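You operate a simulated robot arm through the tools that you are given. There is no shell and no other tool.

The job below is to be done with a simulated robot arm. You get a single attempt, and the scene is never put back.

## Task
Put things in order on the top of the side table. At the end: the small blue pad stands where the small green pad stood; the red export block stands where the yellow printed block stood; the small green pad is on the brown small carton (marked "CAPS"); the yellow printed block stands where the small blue pad stood; whatever was shut is shut again. Leave all else as you found it, and nothing knocked over.

Only the result counts: the job must be done as asked and must still hold three seconds after the hand-in. Knocking over, shifting, dropping, spilling or breaking anything else fails it. Lids that push on must go on centred and level and be pressed home; caps that screw on are set level and turned clockwise until they are tight.

## Robot
A 7-joint arm with a two-finger parallel gripper, fixed in place. Base frame: the origin is on the floor under the middle of its stand, x ahead of it, y to its left, z up; the work surface is at about z = 0.76. Lengths are in m, angles in rad, forces in N, time in s.
With the tool pointing down near the work surface it reaches from about 0.1 to 0.66 m from the base axis. Its first joint turns from -1.152 to 1.152 rad. Payload 1.57 kg.
Tool frame: the origin (TCP) lies between the finger pads and is the grasp point; the fingertips stand 0.03 m ahead of it; z points along the fingers, y is the line along which they close. Largest opening 0.08 m; finger width 0.017, thickness 0.012; the body of the gripper, 0.04 by 0.082 m, starts 0.08 m behind the TCP.
Orientation is that of the tool frame in the base frame, as a unit quaternion [x, y, z, w]. With the fingers straight down and closing along the base's y, the tool's x points along the base's -x, its y along +y and its z along -z.

## Interface
- The arm moves only by the tool jog_arm. Its argument "series" is a list of rows, each an object of numbers (a shift or turn left out is 0, a gripper value left out holds the last): "ax", "ay", "az": the turn, a rotation vector about the tool's x, y, z in rad; "x", "y", "z": the shift along the tool's x, y, z in m; "gripper": the finger opening in m, from 0 to 0.08. In form: [{"ax": .., "ay": .., "az": .., "x": .., "y": .., "z": .., "gripper": ..}, ...]. A call has 1 to 20 rows; each row shifts and turns the commanded pose from where the row before left it, along the tool's axes as they then stand. A row lasts 0.2 s, in which the tool goes at most 0.05 m and 0.15 rad; a call with a longer step from one row to the next is refused whole, and so is a gripper value outside its range. Where a pose cannot be reached the arm comes as near as it can. A force on the tool above 40 N (or 10 N above the force at the start of the call, whichever is more), or a blocked arm, ends the call early, and 0.2 s more pass. The fingers move at their own pace (about 0.072 m/s each) and stop on an object; they squeeze with about 30 N. The grip force told is the motor's: it shows also when the fingers shut on nothing. Time passes only in rows, and 0.2 s behind the last, so rows that do not move let the fingers close. It gives the time, the measured TCP pose, the force on the tool (base axes), the opening and the grip force at its end, in the units of the frame above (readings bear some noise), with the torque about the TCP (base axes, N m) and any sound that the robot's microphone picked up.
- Cameras (640 x 400 px; columns grow to the right, rows downward): "scene" is fixed at [0.0727, 0.4785, 1.4034]; the picture's right is [-0.29, -0.96, 0.00], its down [-0.72, 0.22, -0.66] and it looks along [0.63, -0.19, -0.75] (base axes); focal length 366 px, centre (320, 200). "wrist" rides on the gripper at [0.072, -0.007, -0.122] in the tool frame; the picture's right is [0.09, 1.00, 0.00], its down [-0.84, 0.08, -0.54] and it looks along [-0.54, 0.05, 0.84] (tool axes); focal length 238 px, centre (320, 200). There is no depth. A picture from a camera that has moved, and an enlarged one, comes with that camera's place and axes in the base frame and with its lens.
- get_image(camera): a new picture of that camera. The clock stands still meanwhile.
- enlarge(camera, box): a new picture of the part [left, top, right, bottom] of that camera's present view, enlarged. The clock stands still meanwhile.
- close_job(): hands the job in; it is judged then, once.

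Nothing tells you positions but the pictures and the camera data. Unless the task says otherwise, let go and move clear before handing in.

The tools are called after "Request:" by a JSON object that holds its "method" and its "body". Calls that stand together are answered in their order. jog_arm: Moves the arm, as the interface text tells. Its arguments: {"type":"object","properties":{"series":{"type":"array"}},"required":["series"]} The other tools are called the same way: get_image (camera) takes a picture; enlarge (camera, box) takes an enlarged picture of a part of a camera's view; close_job () hands the job in.

At the start:

```text
time_s: 0.0
tcp_pos: [0.4479, 0.2623, 1.0534]
tool_rot: [0.0, 1.0, 0.001, 0.0]
contact_force: [0.0, -2.1, 0.5]
moment: [0.01, 0.0, 0.0]
grip_width: 0.08
finger_force: 0.1
```

scene: 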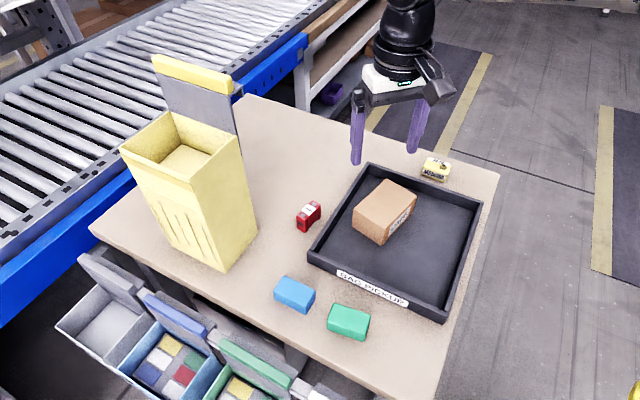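
wrist: 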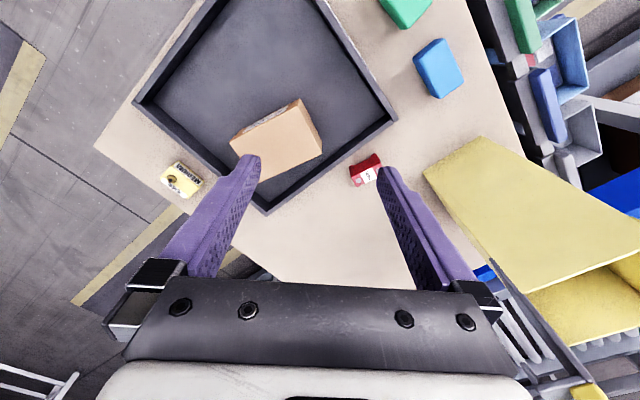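

I see a tabletop with a black tray holding a brown carton, a blue pad, a green pad, a red block, a yellow printed block, and a yellow bin. I'll take enlarged views first to locate everything precisely.

Request:
{"method": "enlarge", "body": {"camera": "scene", "box": [260, 140, 500, 350]}}

Request:
{"method": "enlarge", "body": {"camera": "wrist", "box": [80, 0, 540, 280]}}

Request:
{"method": "enlarge", "body": {"camera": "scene", "box": [260, 180, 420, 280]}}

Request:
{"method": "enlarge", "body": {"camera": "scene", "box": [250, 260, 410, 360]}}

Request:
{"method": "enlarge", "body": {"camera": "scene", "box": [360, 130, 520, 230]}}

```text
1.90 times, centred on (380, 245) of scene
camera zoom: at [0.0727, 0.4785, 1.4034], right [-0.29, -0.96, 0.0], down [-0.72, 0.22, -0.66], along [0.63, -0.19, -0.75], focal length 698 px, centre (206, 114)
```

zoom: 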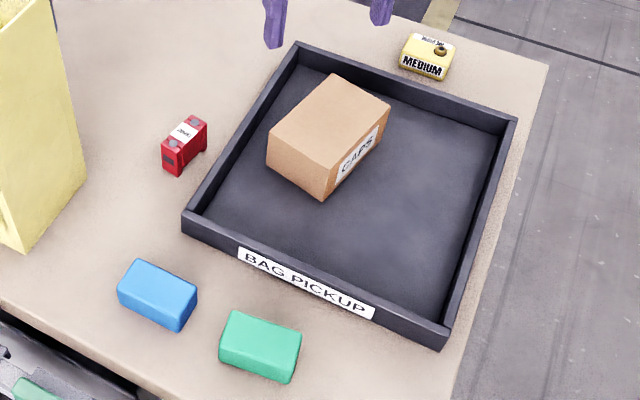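

```text
1.39 times, centred on (310, 140) of wrist
camera zoom: at [0.3763, 0.2564, 1.1744], right [-0.09, 1.0, 0.0], down [0.84, 0.08, 0.54], along [0.54, 0.05, -0.84], focal length 332 px, centre (334, 284)
```

zoom: 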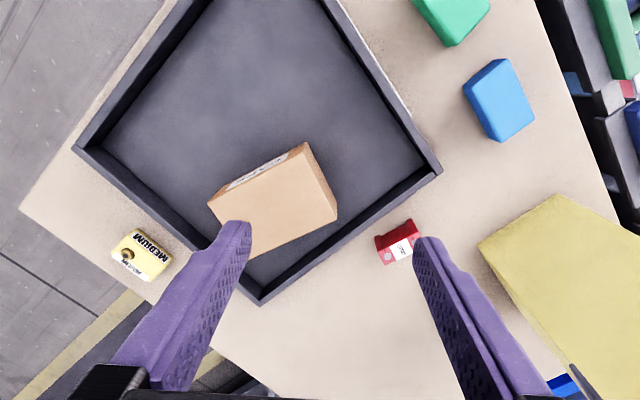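

```text
4.00 times, centred on (340, 230) of scene
camera zoom: at [0.0727, 0.4785, 1.4034], right [-0.29, -0.96, 0.0], down [-0.72, 0.22, -0.66], along [0.63, -0.19, -0.75], focal length 1466 px, centre (240, 80)
```

zoom: 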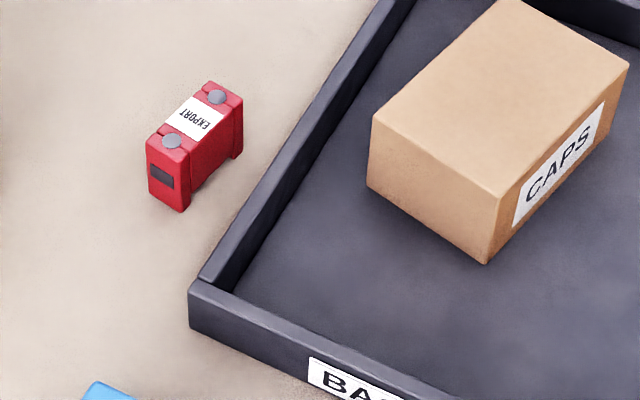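

```text
4.00 times, centred on (330, 310) of scene
camera zoom: at [0.0727, 0.4785, 1.4034], right [-0.29, -0.96, 0.0], down [-0.72, 0.22, -0.66], along [0.63, -0.19, -0.75], focal length 1466 px, centre (280, -240)
```

zoom: 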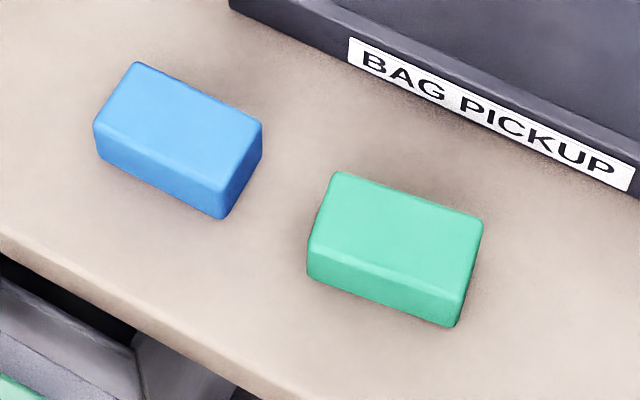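

```text
4.00 times, centred on (440, 180) of scene
camera zoom: at [0.0727, 0.4785, 1.4034], right [-0.29, -0.96, 0.0], down [-0.72, 0.22, -0.66], along [0.63, -0.19, -0.75], focal length 1466 px, centre (-160, 280)
```

zoom: 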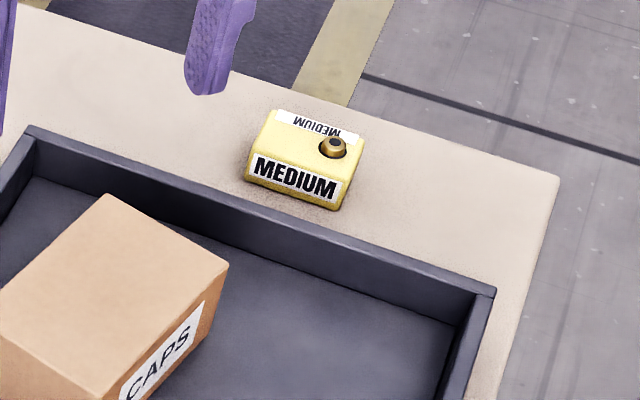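

The loose items are roughly at: green (0.31, 0.35), blue (0.39, 0.43), red (0.545, 0.36), yellow (0.60, 0.03), with the carton's centre near (0.50, 0.21). I'll move the wrist camera over the pads to measure them more accurately.

Request:
{"method": "jog_arm", "body": {"series": [{"x": 0.028, "y": 0.018, "z": 0.015}, {"x": 0.028, "y": 0.018, "z": 0.015}, {"x": 0.028, "y": 0.018, "z": 0.015}, {"x": 0.028, "y": 0.018, "z": 0.015}, {"x": 0.028, "y": 0.018, "z": 0.015}, {"x": 0.028, "y": 0.018, "z": 0.015}, {}]}}

Request:
{"method": "get_image", "body": {"camera": "wrist"}}

Request:
{"method": "get_image", "body": {"camera": "scene"}}

```text
time_s: 1.6
tcp_pos: [0.2794, 0.3707, 0.9602]
tool_rot: [-0.001, 1.0, 0.0, 0.0]
contact_force: [-0.6, -0.1, -0.6]
moment: [-0.01, 0.02, -0.02]
grip_width: 0.0801
finger_force: 0.1
```

```text
taken
camera wrist: at [0.2081, 0.3647, 1.0823], right [-0.09, 1.0, 0.0], down [0.84, 0.08, 0.54], along [0.54, 0.05, -0.84], focal length 238 px, centre (320, 200)
```

wrist: 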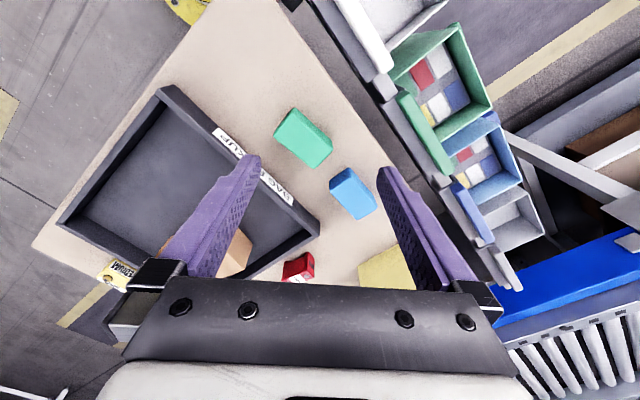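

```text
taken
```

scene: 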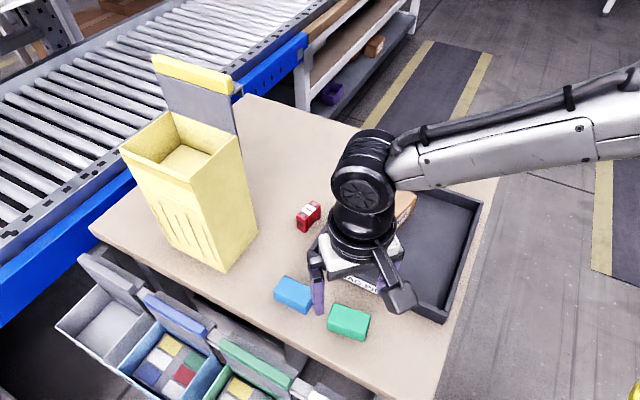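

The pads are now in the wrist view. I'll enlarge both views to measure their corners.

Request:
{"method": "enlarge", "body": {"camera": "wrist", "box": [250, 90, 410, 190]}}

Request:
{"method": "enlarge", "body": {"camera": "scene", "box": [260, 265, 388, 345]}}

```text
4.00 times, centred on (330, 140) of wrist
camera zoom: at [0.2081, 0.3647, 1.0823], right [-0.09, 1.0, 0.0], down [0.84, 0.08, 0.54], along [0.54, 0.05, -0.84], focal length 953 px, centre (280, 440)
```

zoom: 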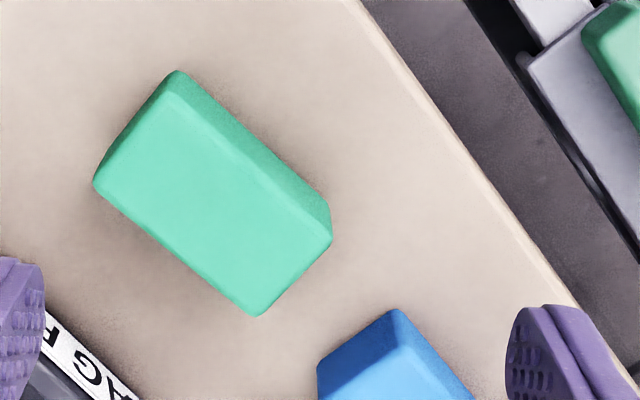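

```text
5.00 times, centred on (324, 305) of scene
camera zoom: at [0.0727, 0.4785, 1.4034], right [-0.29, -0.96, 0.0], down [-0.72, 0.22, -0.66], along [0.63, -0.19, -0.75], focal length 1832 px, centre (300, -325)
```

zoom: 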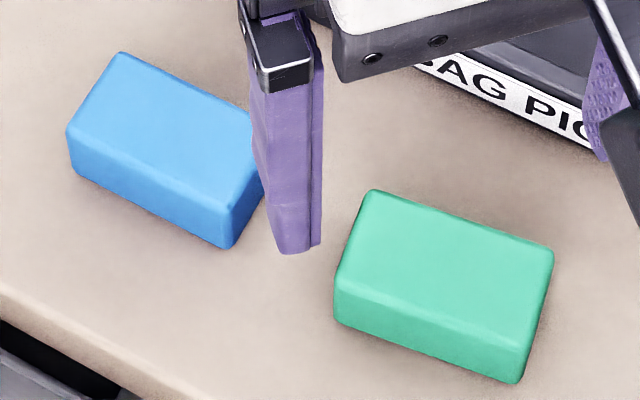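

Both cameras agree: green's centre is (0.311, 0.354) with its long axis at about 53°, blue's is (0.390, 0.431) at about 45.5°, and both tops are at z≈0.79. Next I'll look at the carton from above.

Request:
{"method": "jog_arm", "body": {"series": [{"x": -0.035, "y": -0.0267, "z": -0.0067}, {"x": -0.035, "y": -0.0267, "z": -0.0067}, {"x": -0.035, "y": -0.0267, "z": -0.0067}, {"x": -0.035, "y": -0.0267, "z": -0.0067}, {"x": -0.035, "y": -0.0267, "z": -0.0067}, {"x": -0.035, "y": -0.0267, "z": -0.0067}, {}]}}

Request:
{"method": "get_image", "body": {"camera": "wrist"}}

Request:
{"method": "enlarge", "body": {"camera": "wrist", "box": [240, 70, 400, 170]}}

```text
time_s: 3.2
tcp_pos: [0.488, 0.2102, 1.0052]
tool_rot: [0.001, 1.0, 0.0, 0.0]
contact_force: [-0.3, 0.3, 0.4]
moment: [0.0, 0.06, -0.04]
grip_width: 0.0803
finger_force: 0.0
```

```text
taken
camera wrist: at [0.4166, 0.2028, 1.1272], right [-0.09, 1.0, 0.0], down [0.84, 0.08, 0.54], along [0.54, 0.05, -0.84], focal length 238 px, centre (320, 200)
```

wrist: 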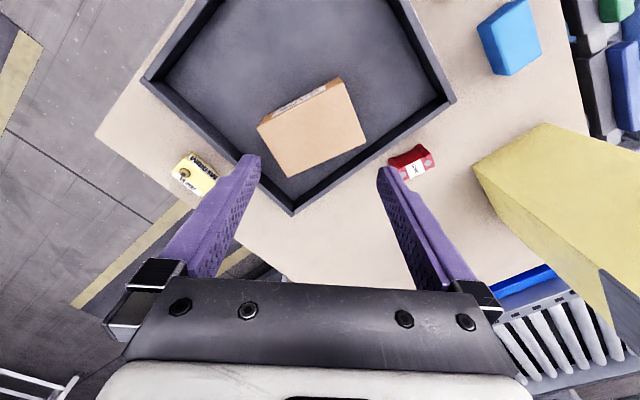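

```text
4.00 times, centred on (320, 120) of wrist
camera zoom: at [0.4166, 0.2028, 1.1272], right [-0.09, 1.0, 0.0], down [0.84, 0.08, 0.54], along [0.54, 0.05, -0.84], focal length 953 px, centre (320, 520)
```

zoom: 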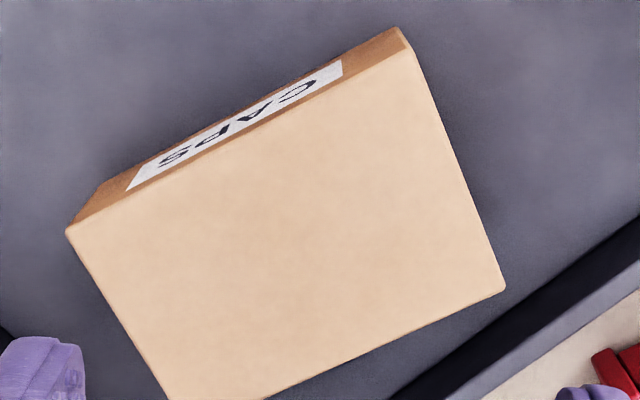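

The carton's top is centred at (0.515, 0.202), z≈0.818, with its long axis at about 121.5°. Next I'll view the red block and then the yellow block up close.

Request:
{"method": "jog_arm", "body": {"series": [{"x": -0.0055, "y": 0.0325, "z": 0.01375}, {"x": -0.0055, "y": 0.0325, "z": 0.01375}, {"x": -0.0055, "y": 0.0325, "z": 0.01375}, {"x": -0.0055, "y": 0.0325, "z": 0.01375}, {}]}}

Request:
{"method": "get_image", "body": {"camera": "wrist"}}

Request:
{"method": "enlarge", "body": {"camera": "wrist", "box": [240, 70, 400, 170]}}

Request:
{"method": "enlarge", "body": {"camera": "scene", "box": [292, 195, 340, 240]}}

```text
time_s: 4.4
tcp_pos: [0.5145, 0.3406, 0.9478]
tool_rot: [-0.001, 1.0, 0.0, 0.0]
contact_force: [0.4, -0.2, -0.5]
moment: [0.0, 0.01, 0.0]
grip_width: 0.0801
finger_force: 0.1
```

```text
taken
camera wrist: at [0.4422, 0.3344, 1.0693], right [-0.09, 1.0, 0.0], down [0.84, 0.08, 0.54], along [0.54, 0.05, -0.84], focal length 238 px, centre (320, 200)
```

wrist: 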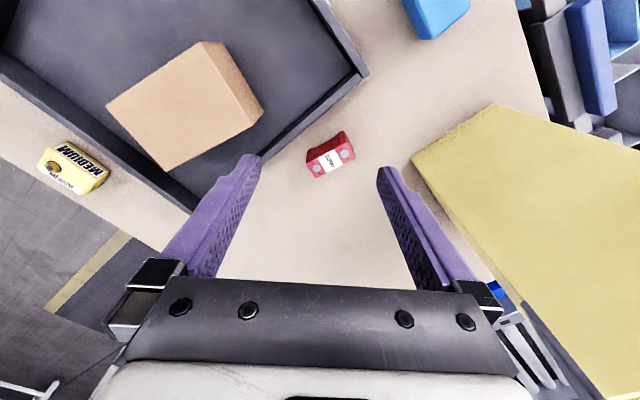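

```text
4.00 times, centred on (320, 120) of wrist
camera zoom: at [0.4422, 0.3344, 1.0693], right [-0.09, 1.0, 0.0], down [0.84, 0.08, 0.54], along [0.54, 0.05, -0.84], focal length 953 px, centre (320, 520)
```

zoom: 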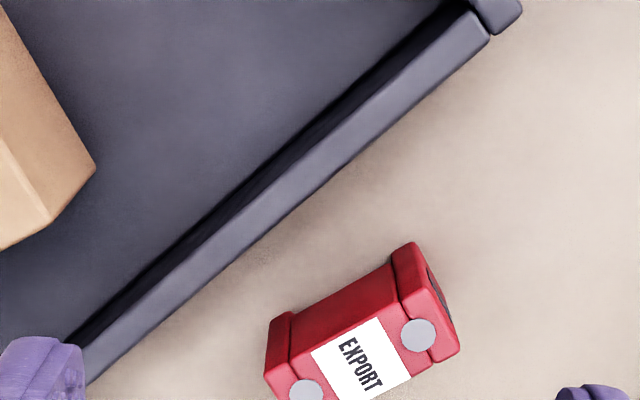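

```text
8.89 times, centred on (316, 218) of scene
camera zoom: at [0.0727, 0.4785, 1.4034], right [-0.29, -0.96, 0.0], down [-0.72, 0.22, -0.66], along [0.63, -0.19, -0.75], focal length 3258 px, centre (356, 44)
```

zoom: 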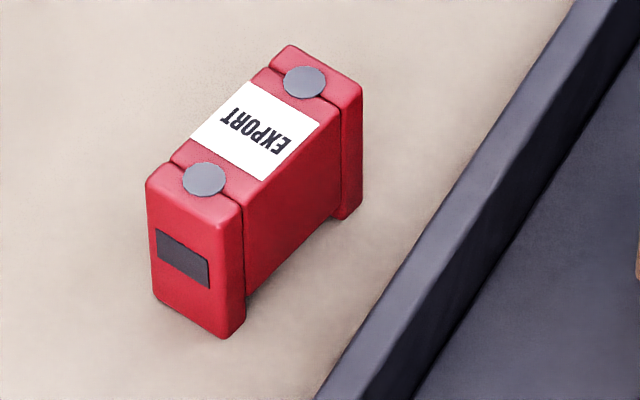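

Red's centre is about (0.557, 0.356), with its top at z≈0.80 and long axis at about −55°. Now I'll look at the yellow block.

Request:
{"method": "jog_arm", "body": {"series": [{"x": -0.006, "y": -0.043}, {"x": -0.006, "y": -0.043}, {"x": -0.006, "y": -0.043}, {"x": -0.006, "y": -0.043}, {"x": -0.006, "y": -0.043}, {"x": -0.006, "y": -0.043}, {"x": -0.006, "y": -0.043}, {}]}}

Request:
{"method": "get_image", "body": {"camera": "wrist"}}

Request:
{"method": "enlarge", "body": {"camera": "wrist", "box": [240, 80, 400, 180]}}

Request:
{"method": "enlarge", "body": {"camera": "scene", "box": [412, 148, 460, 193]}}

```text
time_s: 6.2
tcp_pos: [0.553, 0.0354, 0.9477]
tool_rot: [0.0, 1.0, 0.0, 0.0]
contact_force: [-0.1, 0.8, -0.1]
moment: [0.02, 0.04, 0.02]
grip_width: 0.0799
finger_force: 0.1
```

```text
taken
camera wrist: at [0.482, 0.03, 1.0695], right [-0.09, 1.0, 0.0], down [0.84, 0.08, 0.54], along [0.54, 0.05, -0.84], focal length 238 px, centre (320, 200)
```

wrist: 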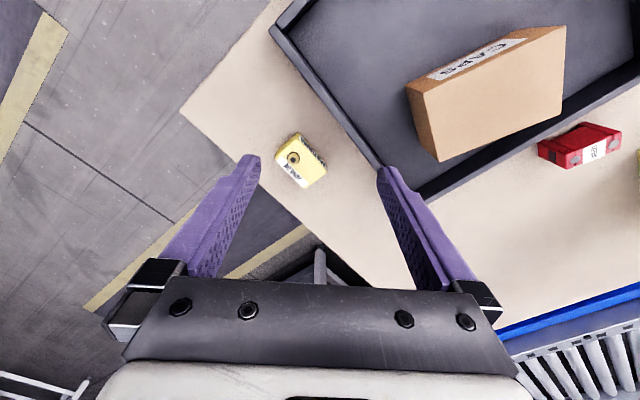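

```text
4.00 times, centred on (320, 130) of wrist
camera zoom: at [0.482, 0.03, 1.0695], right [-0.09, 1.0, 0.0], down [0.84, 0.08, 0.54], along [0.54, 0.05, -0.84], focal length 953 px, centre (320, 480)
```

zoom: 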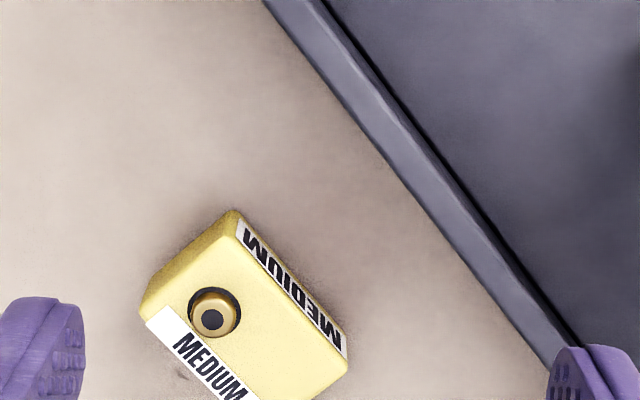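

```text
8.89 times, centred on (436, 170) of scene
camera zoom: at [0.0727, 0.4785, 1.4034], right [-0.29, -0.96, 0.0], down [-0.72, 0.22, -0.66], along [0.63, -0.19, -0.75], focal length 3258 px, centre (-711, 462)
```

zoom: 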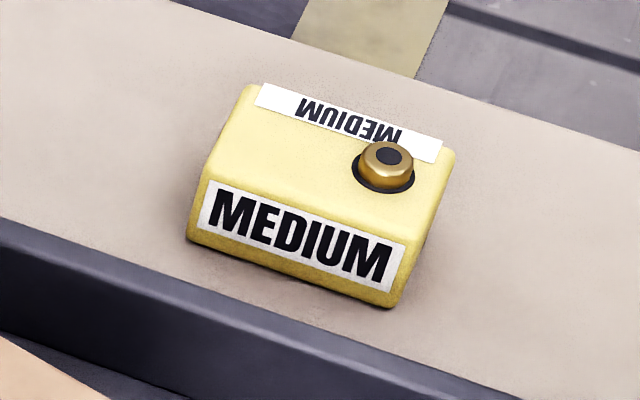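

Yellow's centre is about (0.612, 0.018), long axis about 46.5°, size roughly 0.056 × 0.042 × 0.027. Everything is located, so I'll start with the green pad by moving over it and turning the gripper to its short axis.

Request:
{"method": "jog_arm", "body": {"series": [{"x": 0.027, "y": 0.035}, {"x": 0.027, "y": 0.035}, {"x": 0.027, "y": 0.035}, {"x": 0.027, "y": 0.035}, {"x": 0.027, "y": 0.035}, {"x": 0.027, "y": 0.035}, {"x": 0.027, "y": 0.035}, {"x": 0.027, "y": 0.035}, {"x": 0.027, "y": 0.035}, {"az": -0.1321}, {"az": -0.1321}, {"az": -0.1321}, {"az": -0.1321}, {"az": -0.1321}, {"az": -0.1321}, {"az": -0.1321}, {}, {}]}}

Request:
{"method": "get_image", "body": {"camera": "wrist"}}

Request:
{"method": "get_image", "body": {"camera": "scene"}}

```text
time_s: 10.0
tcp_pos: [0.3106, 0.3541, 0.9474]
tool_rot: [-0.447, 0.894, 0.0, 0.0]
contact_force: [0.7, -0.4, -0.6]
moment: [0.0, 0.02, -0.02]
grip_width: 0.08
finger_force: 0.0
```

```text
taken
camera wrist: at [0.2735, 0.2931, 1.0688], right [-0.85, 0.52, 0.0], down [0.44, 0.72, 0.54], along [0.28, 0.46, -0.84], focal length 238 px, centre (320, 200)
```

wrist: 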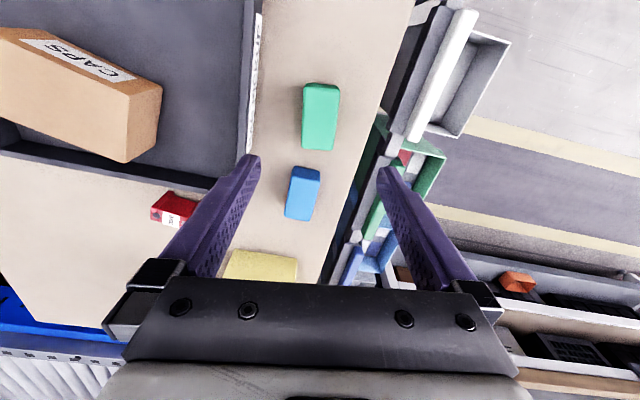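

```text
taken
```

scene: 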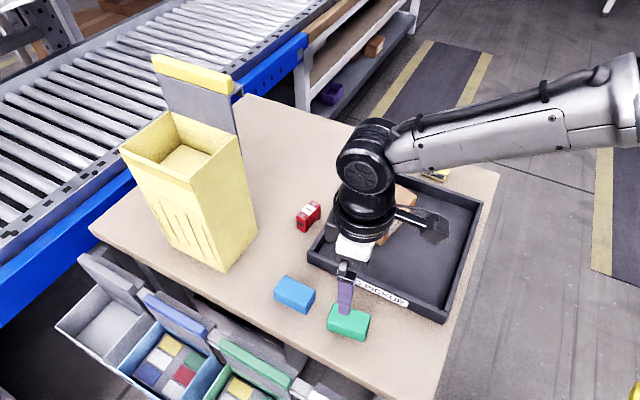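

Request:
{"method": "enlarge", "body": {"camera": "wrist", "box": [240, 70, 400, 170]}}

```text
4.00 times, centred on (320, 120) of wrist
camera zoom: at [0.2735, 0.2931, 1.0688], right [-0.85, 0.52, 0.0], down [0.44, 0.72, 0.54], along [0.28, 0.46, -0.84], focal length 953 px, centre (320, 520)
```

zoom: 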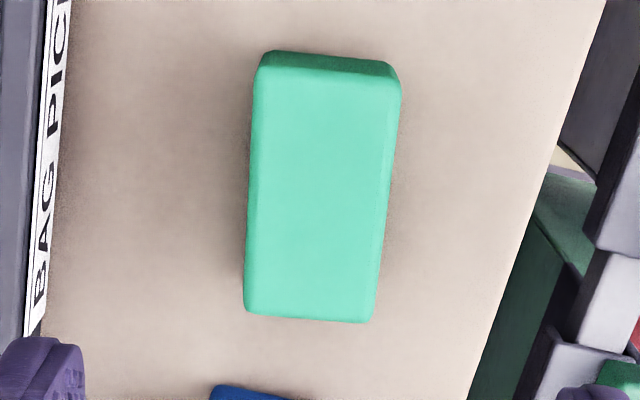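

The gripper is centred on the green pad to within about 1 mm and aligned with it. I'll descend straight down and grip.

Request:
{"method": "jog_arm", "body": {"series": [{"z": 0.03}, {"z": 0.03}, {"z": 0.03}, {"z": 0.03}, {"z": 0.015}, {"z": 0.013}, {}, {}]}}

Request:
{"method": "get_image", "body": {"camera": "wrist"}}

Request:
{"method": "enlarge", "body": {"camera": "scene", "box": [260, 240, 420, 350]}}

```text
time_s: 11.8
tcp_pos: [0.3119, 0.3544, 0.7997]
tool_rot: [-0.446, 0.895, 0.0, 0.0]
contact_force: [0.3, 0.6, -0.1]
moment: [0.0, -0.02, 0.0]
grip_width: 0.0802
finger_force: 0.1
```

```text
taken
camera wrist: at [0.2744, 0.2936, 0.921], right [-0.85, 0.53, 0.0], down [0.44, 0.71, 0.54], along [0.28, 0.46, -0.84], focal length 238 px, centre (320, 200)
```

wrist: 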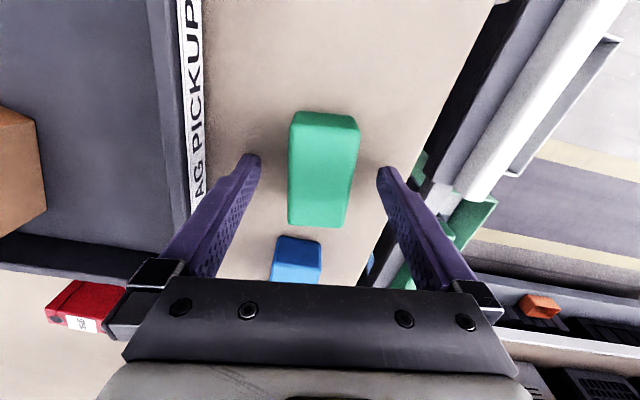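

```text
3.64 times, centred on (340, 295) of scene
camera zoom: at [0.0727, 0.4785, 1.4034], right [-0.29, -0.96, 0.0], down [-0.72, 0.22, -0.66], along [0.63, -0.19, -0.75], focal length 1333 px, centre (247, -146)
```

zoom: 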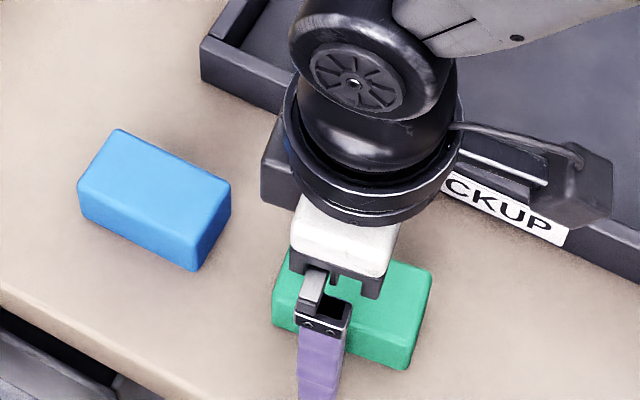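

The fingers straddle the green pad with clearance on both sides. Closing now.

Request:
{"method": "jog_arm", "body": {"series": [{"gripper": 0.05}, {"gripper": 0.03}, {"gripper": 0.03}, {"gripper": 0.03}, {"gripper": 0.03}]}}

Request:
{"method": "get_image", "body": {"camera": "wrist"}}

```text
time_s: 13.0
tcp_pos: [0.3128, 0.3551, 0.7998]
tool_rot: [-0.446, 0.895, 0.001, 0.0]
contact_force: [-0.8, -0.2, 0.5]
moment: [0.01, -0.02, 0.01]
grip_width: 0.0385
finger_force: 29.6
```

```text
taken
camera wrist: at [0.2744, 0.2936, 0.9212], right [-0.85, 0.53, 0.0], down [0.44, 0.71, 0.54], along [0.28, 0.46, -0.84], focal length 238 px, centre (320, 200)
```

wrist: 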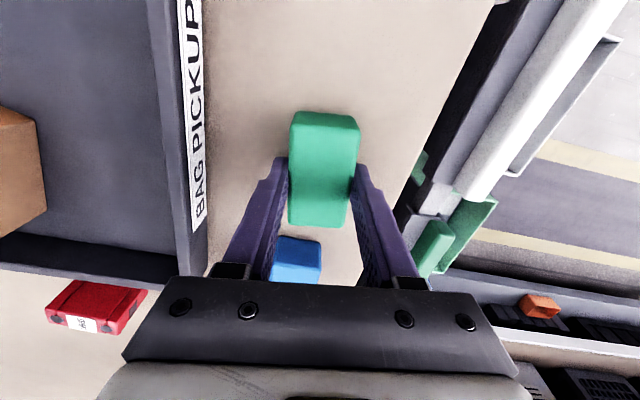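

The green pad is gripped at a width of 0.0385 m. I'll lift it and turn it to match the carton's long axis.

Request:
{"method": "jog_arm", "body": {"series": [{"z": -0.02}, {"z": -0.04}, {"z": -0.045}, {"z": -0.045}, {"z": -0.05}, {"az": 0.1498}, {"az": 0.1498}, {"az": 0.1498}, {"az": 0.1498}, {"az": 0.1498}, {"az": 0.1498}, {"az": 0.1498}, {"az": 0.1498}, {"az": 0.1498}, {"az": 0.1498}, {"az": 0.1498}, {"az": 0.1498}, {"az": 0.1498}, {}]}}

Request:
{"method": "get_image", "body": {"camera": "scene"}}

```text
time_s: 17.0
tcp_pos: [0.3107, 0.3549, 0.9994]
tool_rot: [0.49, 0.872, 0.0, 0.001]
contact_force: [-0.1, 0.4, 0.6]
moment: [0.02, -0.03, -0.02]
grip_width: 0.0385
finger_force: 29.9
```

```text
taken
```

scene: 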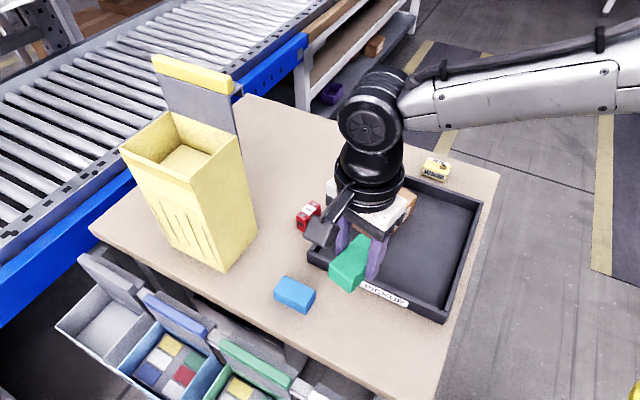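

The pad is held firmly and turned to match. Now I'll carry it over the carton.

Request:
{"method": "jog_arm", "body": {"series": [{"x": -0.0395, "y": 0.0155}, {"x": -0.0395, "y": 0.0155}, {"x": -0.0395, "y": 0.0155}, {"x": -0.0395, "y": 0.0155}, {"x": -0.0395, "y": 0.0155}, {"x": -0.0395, "y": 0.0155}, {}, {}]}}

Request:
{"method": "get_image", "body": {"camera": "wrist"}}

Request:
{"method": "get_image", "body": {"camera": "scene"}}

```text
time_s: 18.8
tcp_pos: [0.5171, 0.2035, 1.0041]
tool_rot: [0.489, 0.872, 0.0, 0.0]
contact_force: [-0.2, 0.4, 0.2]
moment: [0.03, -0.04, 0.02]
grip_width: 0.0387
finger_force: 30.5
```

```text
taken
camera wrist: at [0.4742, 0.261, 1.1248], right [0.8, 0.6, 0.0], down [0.5, -0.67, 0.54], along [0.32, -0.43, -0.84], focal length 238 px, centre (320, 200)
```

wrist: 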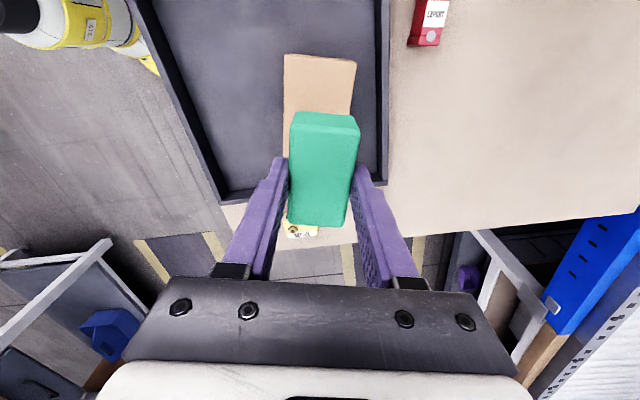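

```text
taken
```

scene: 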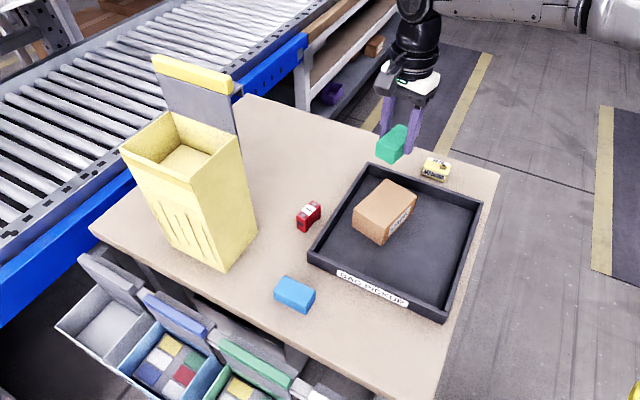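

Request:
{"method": "enlarge", "body": {"camera": "wrist", "box": [240, 40, 400, 140]}}

```text
4.00 times, centred on (320, 90) of wrist
camera zoom: at [0.4742, 0.261, 1.1248], right [0.8, 0.6, 0.0], down [0.5, -0.67, 0.54], along [0.32, -0.43, -0.84], focal length 953 px, centre (320, 640)
```

zoom: 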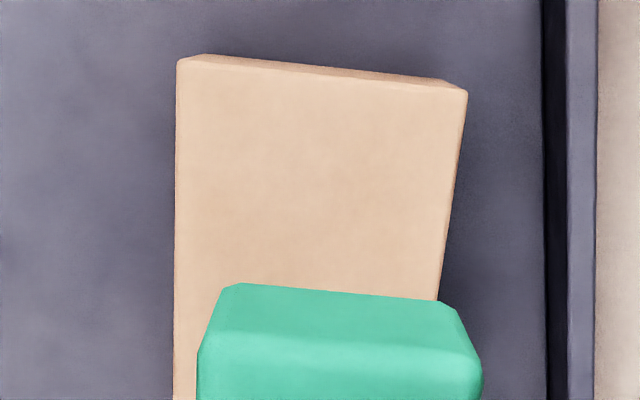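

The carton is aligned but sits about 5 mm to one side, so I'll correct that and descend to just above its top.

Request:
{"method": "jog_arm", "body": {"series": [{"y": -0.005}, {"z": 0.03}, {"z": 0.03}, {"z": 0.03}, {"z": 0.02}, {"z": 0.015}, {"z": 0.007}, {}, {}]}}

Request:
{"method": "enlarge", "body": {"camera": "scene", "box": [320, 120, 480, 260]}}

Request:
{"method": "get_image", "body": {"camera": "wrist"}}

```text
time_s: 20.8
tcp_pos: [0.5084, 0.1994, 0.868]
tool_rot: [0.489, 0.872, 0.0, 0.001]
contact_force: [-0.1, 0.5, 0.1]
moment: [-0.03, 0.0, -0.02]
grip_width: 0.0382
finger_force: 30.2
```

```text
2.86 times, centred on (400, 190) of scene
camera zoom: at [0.0727, 0.4785, 1.4034], right [-0.29, -0.96, 0.0], down [-0.72, 0.22, -0.66], along [0.63, -0.19, -0.75], focal length 1047 px, centre (91, 229)
```

zoom: 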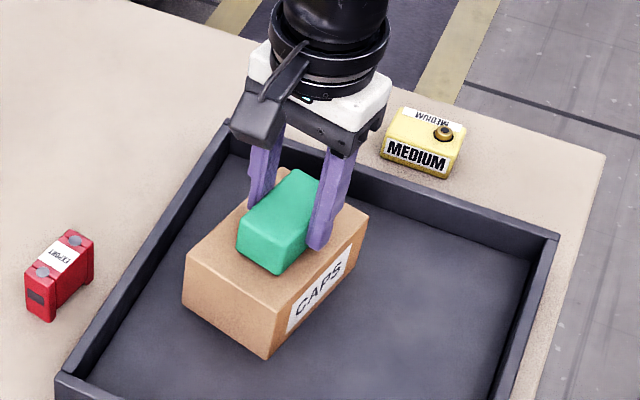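

```text
taken
camera wrist: at [0.4663, 0.2572, 0.9895], right [0.8, 0.6, 0.0], down [0.5, -0.67, 0.54], along [0.32, -0.43, -0.84], focal length 238 px, centre (320, 200)
```

wrist: 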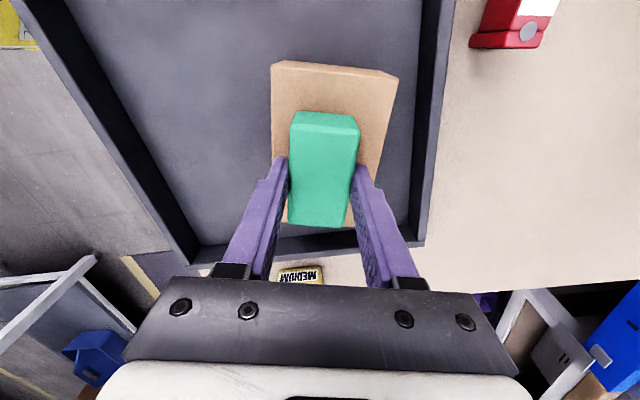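

Request:
{"method": "enlarge", "body": {"camera": "wrist", "box": [240, 50, 420, 162]}}

Request:
{"method": "enlarge", "body": {"camera": "scene", "box": [360, 170, 424, 220]}}

```text
3.56 times, centred on (330, 106) of wrist
camera zoom: at [0.4663, 0.2572, 0.9895], right [0.8, 0.6, 0.0], down [0.5, -0.67, 0.54], along [0.32, -0.43, -0.84], focal length 848 px, centre (284, 534)
```

zoom: 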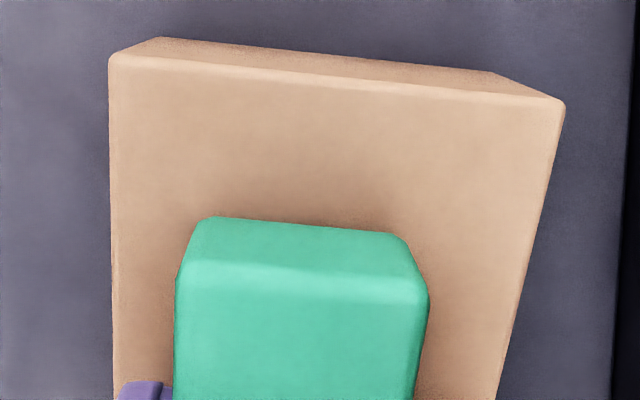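

```text
8.00 times, centred on (392, 195) of scene
camera zoom: at [0.0727, 0.4785, 1.4034], right [-0.29, -0.96, 0.0], down [-0.72, 0.22, -0.66], along [0.63, -0.19, -0.75], focal length 2932 px, centre (-256, 240)
```

zoom: 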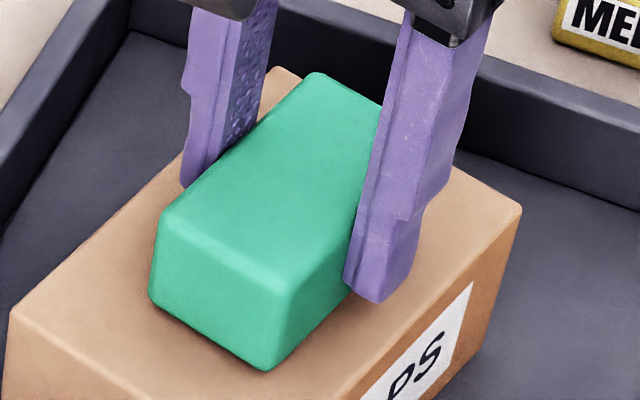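

The pad is within a few millimetres of the carton's centre and just above it. I'll make a small correction and then descend in small steps, watching the force.

Request:
{"method": "jog_arm", "body": {"series": [{"y": 0.003}, {"z": 0.003}, {"z": 0.002}, {"z": 0.001}, {}]}}

```text
time_s: 22.0
tcp_pos: [0.5142, 0.2009, 0.8648]
tool_rot: [0.488, 0.873, 0.004, 0.003]
contact_force: [-4.8, -0.7, 30.3]
moment: [-0.1, 0.45, -0.01]
grip_width: 0.0383
finger_force: 29.6
```

The pad has touched the carton with a firm contact of about 30 N. I'll ease off until the contact is light before releasing.

Request:
{"method": "jog_arm", "body": {"series": [{"z": -0.0015}, {}]}}

Request:
{"method": "enlarge", "body": {"camera": "scene", "box": [340, 150, 440, 250]}}

```text
time_s: 22.6
tcp_pos: [0.5146, 0.2011, 0.866]
tool_rot: [0.489, 0.872, 0.004, 0.003]
contact_force: [6.4, 5.4, 20.1]
moment: [0.11, -0.13, -0.02]
grip_width: 0.0386
finger_force: 30.1
```

```text
4.00 times, centred on (390, 200) of scene
camera zoom: at [0.0725, 0.4785, 1.4034], right [-0.29, -0.96, 0.0], down [-0.72, 0.22, -0.66], along [0.63, -0.19, -0.75], focal length 1466 px, centre (40, 200)
```

zoom: 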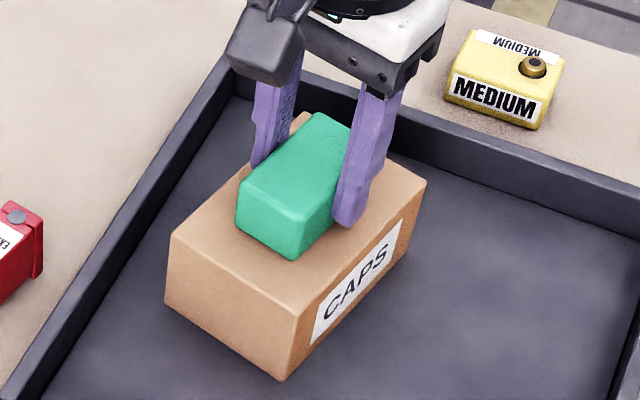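

Request:
{"method": "jog_arm", "body": {"series": [{"z": -0.001}, {}]}}

```text
time_s: 23.2
tcp_pos: [0.5135, 0.1995, 0.866]
tool_rot: [0.489, 0.872, 0.002, 0.0]
contact_force: [4.7, 3.6, 18.1]
moment: [0.11, -0.23, 0.0]
grip_width: 0.0383
finger_force: 29.6
```

Request:
{"method": "jog_arm", "body": {"series": [{"z": -0.0015}, {}]}}

```text
time_s: 23.8
tcp_pos: [0.5132, 0.1998, 0.8659]
tool_rot: [0.489, 0.872, 0.0, 0.0]
contact_force: [4.5, 2.4, 15.1]
moment: [0.07, -0.18, -0.01]
grip_width: 0.0381
finger_force: 29.8
```

Request:
{"method": "jog_arm", "body": {"series": [{"z": -0.002}, {}]}}

```text
time_s: 24.4
tcp_pos: [0.51, 0.1995, 0.8654]
tool_rot: [0.489, 0.872, -0.003, -0.002]
contact_force: [1.7, -1.4, 4.8]
moment: [-0.02, -0.21, 0.0]
grip_width: 0.0387
finger_force: 30.2
```

The contact is now light, about 5 N. Releasing the green pad.

Request:
{"method": "jog_arm", "body": {"series": [{"gripper": 0.045}, {"gripper": 0.06}, {"gripper": 0.07}, {"gripper": 0.07}, {}]}}

Request:
{"method": "get_image", "body": {"camera": "wrist"}}

Request:
{"method": "enlarge", "body": {"camera": "scene", "box": [340, 150, 440, 250]}}

```text
time_s: 25.6
tcp_pos: [0.5119, 0.2, 0.8679]
tool_rot: [0.489, 0.873, 0.0, 0.001]
contact_force: [0.6, 0.0, 0.3]
moment: [-0.03, -0.01, 0.03]
grip_width: 0.0699
finger_force: 0.0
```

```text
taken
camera wrist: at [0.4687, 0.2578, 0.9891], right [0.8, 0.6, 0.0], down [0.5, -0.67, 0.54], along [0.32, -0.43, -0.84], focal length 238 px, centre (320, 200)
```

wrist: 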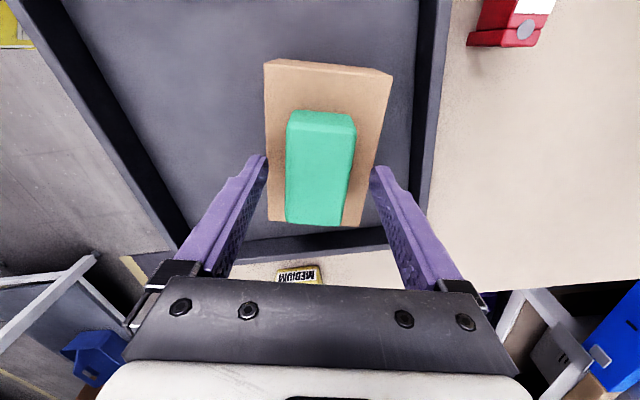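

```text
4.00 times, centred on (390, 200) of scene
camera zoom: at [0.0727, 0.4785, 1.4034], right [-0.29, -0.96, 0.0], down [-0.72, 0.22, -0.66], along [0.63, -0.19, -0.75], focal length 1466 px, centre (40, 200)
```

zoom: 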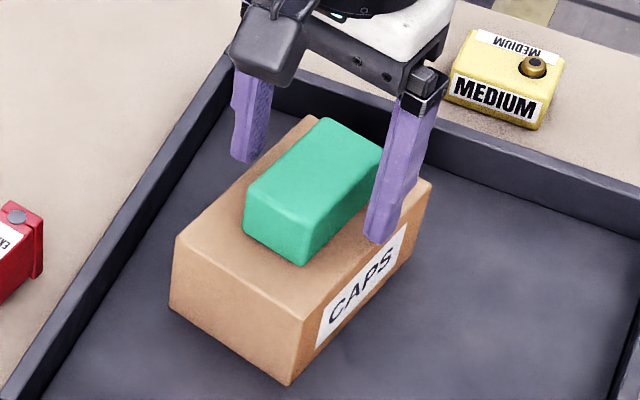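

I need to check whether the carton moved at all during contact. I'll take the same crop as at the start and compare.

Request:
{"method": "enlarge", "body": {"camera": "scene", "box": [260, 180, 420, 280]}}

Request:
{"method": "enlarge", "body": {"camera": "scene", "box": [260, 140, 500, 350]}}

```text
4.00 times, centred on (340, 230) of scene
camera zoom: at [0.0727, 0.4785, 1.4034], right [-0.29, -0.96, 0.0], down [-0.72, 0.22, -0.66], along [0.63, -0.19, -0.75], focal length 1466 px, centre (240, 80)
```

zoom: 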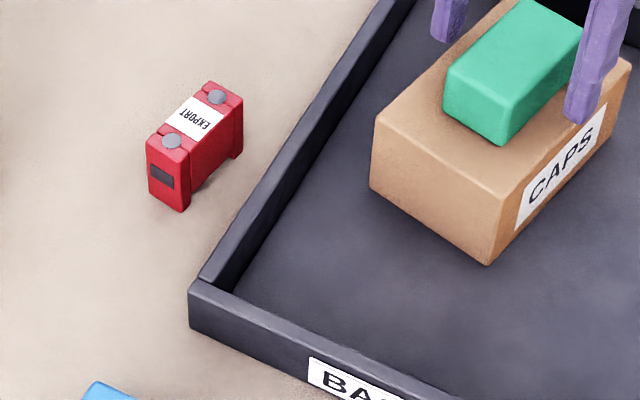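

```text
1.90 times, centred on (380, 245) of scene
camera zoom: at [0.0727, 0.4785, 1.4034], right [-0.29, -0.96, 0.0], down [-0.72, 0.22, -0.66], along [0.63, -0.19, -0.75], focal length 698 px, centre (206, 114)
```

zoom: 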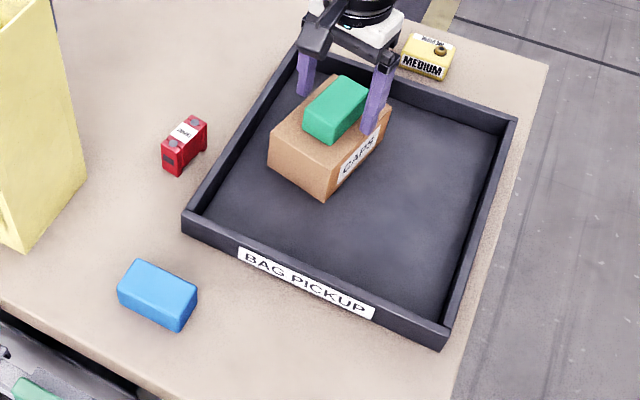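

The carton sits within about 1–2 mm of its original place and the green pad rests flat on it. I'll lift clear and turn towards the blue pad's orientation.

Request:
{"method": "jog_arm", "body": {"series": [{"z": -0.01, "gripper": 0.08}, {"z": -0.03}, {"z": -0.04}, {"z": -0.05}, {"az": -0.1402}, {"az": -0.1402}, {"az": -0.1402}, {"az": -0.1402}, {"az": -0.1402}, {"az": -0.1402}, {"az": -0.1402}, {"az": -0.1402}, {"az": -0.1402}, {"az": -0.1402}, {"az": -0.1402}, {"az": -0.1402}, {"az": -0.1402}, {}]}}

Request:
{"method": "jog_arm", "body": {"series": [{"x": -0.01337, "y": 0.04143}, {"x": -0.01337, "y": 0.04143}, {"x": -0.01337, "y": 0.04143}, {"x": -0.01337, "y": 0.04143}, {"x": -0.01337, "y": 0.04143}, {"x": -0.01337, "y": 0.04143}, {"z": 0.025}, {"z": 0.025}, {}, {}]}}

Request:
{"method": "get_image", "body": {"camera": "wrist"}}

Request:
{"method": "enlarge", "body": {"camera": "wrist", "box": [240, 70, 400, 170]}}

Request:
{"method": "get_image", "body": {"camera": "scene"}}

```text
time_s: 29.4
tcp_pos: [0.5115, 0.1998, 0.9971]
tool_rot: [-0.391, 0.92, 0.0, 0.0]
contact_force: [-0.5, 0.2, 0.1]
moment: [0.0, -0.03, 0.01]
grip_width: 0.0801
finger_force: 0.0
```

```text
time_s: 31.6
tcp_pos: [0.3906, 0.4289, 0.9498]
tool_rot: [-0.39, 0.921, 0.0, -0.001]
contact_force: [0.8, -0.4, 0.2]
moment: [-0.02, -0.02, -0.02]
grip_width: 0.0801
finger_force: 0.0
```

```text
taken
camera wrist: at [0.3465, 0.3728, 1.0718], right [-0.78, 0.63, 0.0], down [0.53, 0.65, 0.54], along [0.34, 0.42, -0.84], focal length 238 px, centre (320, 200)
```

wrist: 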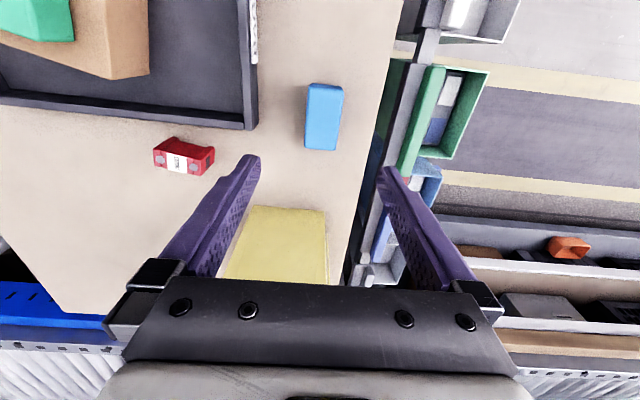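

```text
4.00 times, centred on (320, 120) of wrist
camera zoom: at [0.3465, 0.3728, 1.0718], right [-0.78, 0.63, 0.0], down [0.53, 0.65, 0.54], along [0.34, 0.42, -0.84], focal length 953 px, centre (320, 520)
```

zoom: 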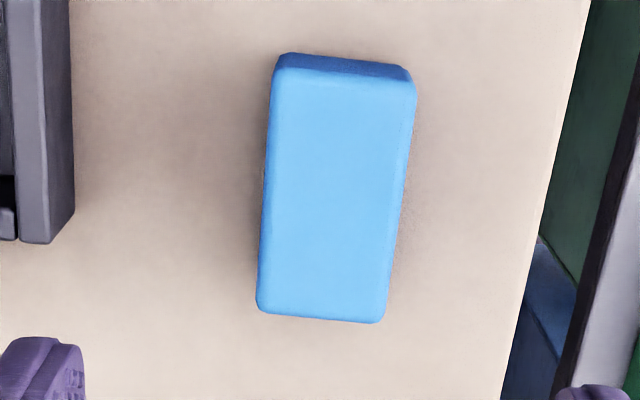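

```text
taken
```

scene: 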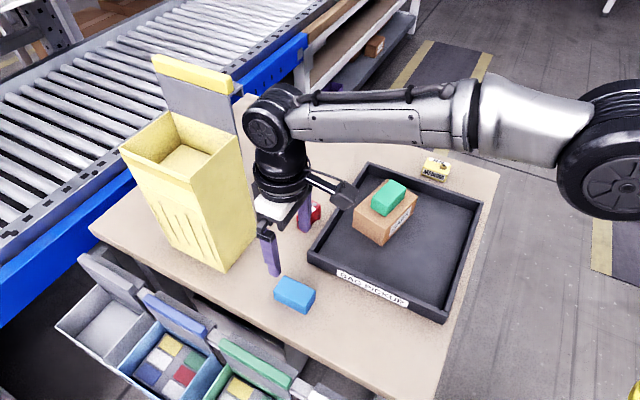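

The blue pad is directly under the gripper, 3 mm off along the closing axis. I'll correct that and descend to the same height I used for green, then grip.

Request:
{"method": "jog_arm", "body": {"series": [{"y": 0.003}, {"z": 0.03}, {"z": 0.03}, {"z": 0.03}, {"z": 0.03}, {"z": 0.02}, {"z": 0.01}, {}, {}]}}

Request:
{"method": "get_image", "body": {"camera": "wrist"}}

```text
time_s: 33.6
tcp_pos: [0.3867, 0.4332, 0.7962]
tool_rot: [-0.389, 0.921, 0.0, -0.001]
contact_force: [-0.8, -0.3, 0.1]
moment: [-0.02, 0.05, -0.02]
grip_width: 0.0801
finger_force: 0.0
```

```text
taken
camera wrist: at [0.3426, 0.3764, 0.919], right [-0.78, 0.63, 0.0], down [0.53, 0.65, 0.54], along [0.34, 0.42, -0.84], focal length 238 px, centre (320, 200)
```

wrist: 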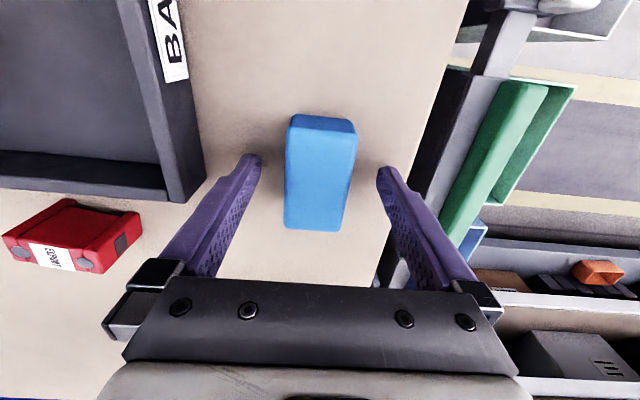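

Both fingers clear the blue pad. Closing now.

Request:
{"method": "jog_arm", "body": {"series": [{"gripper": 0.05}, {"gripper": 0.03}, {"gripper": 0.03}, {"gripper": 0.03}, {"gripper": 0.03}]}}

Request:
{"method": "get_image", "body": {"camera": "wrist"}}

```text
time_s: 34.8
tcp_pos: [0.3877, 0.4326, 0.7974]
tool_rot: [-0.39, 0.921, 0.001, 0.0]
contact_force: [1.2, 0.2, 0.6]
moment: [0.03, 0.07, -0.02]
grip_width: 0.0384
finger_force: 30.0
```

```text
taken
camera wrist: at [0.3426, 0.3764, 0.9191], right [-0.78, 0.63, 0.0], down [0.53, 0.65, 0.54], along [0.34, 0.42, -0.84], focal length 238 px, centre (320, 200)
```

wrist: 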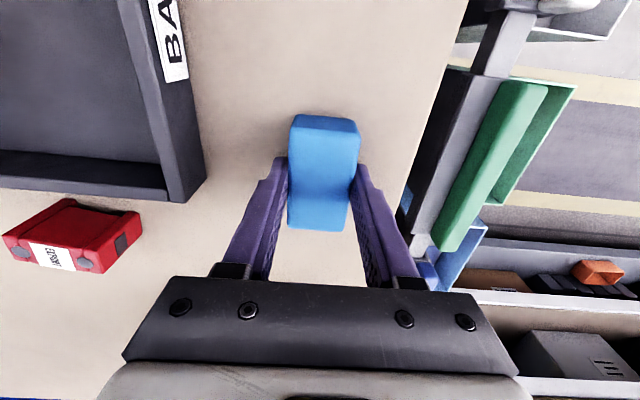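

The blue pad is gripped. I'll lift it, turn about 7° to match green's former orientation, and move over green's former spot at (0.312, 0.354).

Request:
{"method": "jog_arm", "body": {"series": [{"z": -0.02}, {"z": -0.04}, {"z": -0.04}, {"az": -0.124}, {"x": 0.027, "y": 0.0034}, {"x": 0.027, "y": 0.0034}, {"x": 0.027, "y": 0.0033}, {"x": 0.0275, "y": 0.0033}, {}, {}]}}

Request:
{"method": "get_image", "body": {"camera": "wrist"}}

```text
time_s: 37.0
tcp_pos: [0.3112, 0.3543, 0.8962]
tool_rot: [-0.446, 0.895, 0.0, 0.0]
contact_force: [0.4, -0.3, 0.0]
moment: [0.03, 0.02, -0.01]
grip_width: 0.0383
finger_force: 29.6
```

```text
taken
camera wrist: at [0.2737, 0.2943, 1.018], right [-0.85, 0.53, 0.0], down [0.44, 0.71, 0.54], along [0.29, 0.46, -0.84], focal length 238 px, centre (320, 200)
```

wrist: 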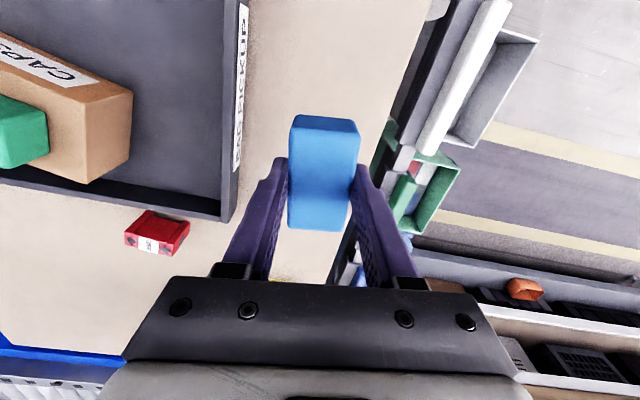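

The pose is within about 1–2 mm of green's old centre. I'll lower to the height at which blue was gripped.

Request:
{"method": "jog_arm", "body": {"series": [{"z": 0.03}, {"z": 0.03}, {"z": 0.02}, {"z": 0.01}, {"z": 0.005}, {"z": 0.002}, {}]}}

```text
time_s: 38.6
tcp_pos: [0.312, 0.3553, 0.7995]
tool_rot: [-0.445, 0.895, 0.0, -0.001]
contact_force: [0.2, 0.4, 0.6]
moment: [0.01, -0.02, -0.01]
grip_width: 0.0386
finger_force: 29.8
```

Request:
{"method": "jog_arm", "body": {"series": [{"z": 0.001}, {"z": 0.001}, {}]}}

Request:
{"method": "get_image", "body": {"camera": "wrist"}}

Request:
{"method": "enlarge", "body": {"camera": "scene", "box": [250, 260, 410, 360]}}

```text
time_s: 39.4
tcp_pos: [0.3126, 0.3545, 0.7976]
tool_rot: [-0.446, 0.895, 0.0, 0.0]
contact_force: [-0.4, 1.2, -0.1]
moment: [0.02, -0.02, 0.04]
grip_width: 0.0383
finger_force: 29.7
```

```text
taken
camera wrist: at [0.275, 0.2933, 0.9198], right [-0.85, 0.53, 0.0], down [0.44, 0.71, 0.54], along [0.29, 0.46, -0.84], focal length 238 px, centre (320, 200)
```

wrist: 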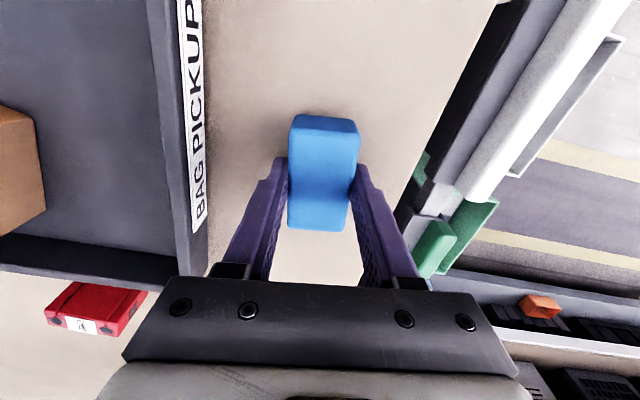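

```text
4.00 times, centred on (330, 310) of scene
camera zoom: at [0.0727, 0.4785, 1.4034], right [-0.29, -0.96, 0.0], down [-0.72, 0.22, -0.66], along [0.63, -0.19, -0.75], focal length 1466 px, centre (280, -240)
```

zoom: 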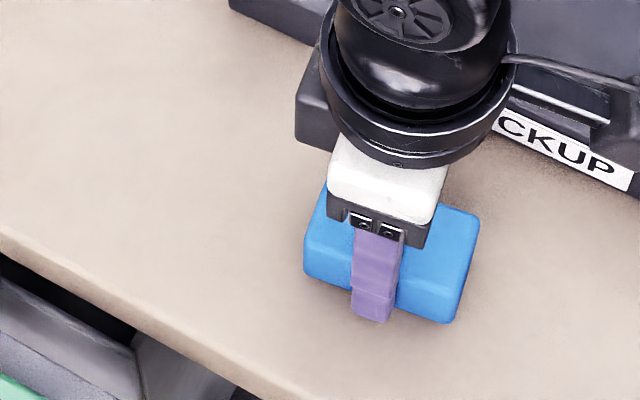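

Blue is nearly at table level and its outline matches green's former one within about 1 mm. I'll go down another millimetre to find contact.

Request:
{"method": "jog_arm", "body": {"series": [{"z": 0.001}, {}, {}]}}

```text
time_s: 40.2
tcp_pos: [0.3124, 0.354, 0.7977]
tool_rot: [-0.446, 0.895, 0.0, 0.0]
contact_force: [-0.1, 1.2, 0.6]
moment: [-0.03, 0.02, -0.03]
grip_width: 0.0383
finger_force: 29.2
```

Request:
{"method": "jog_arm", "body": {"series": [{"z": 0.001}, {}, {}]}}

```text
time_s: 41.0
tcp_pos: [0.3124, 0.3548, 0.7971]
tool_rot: [-0.446, 0.895, 0.001, 0.001]
contact_force: [-0.3, 0.9, 4.1]
moment: [0.01, 0.06, -0.03]
grip_width: 0.0386
finger_force: 30.1
```

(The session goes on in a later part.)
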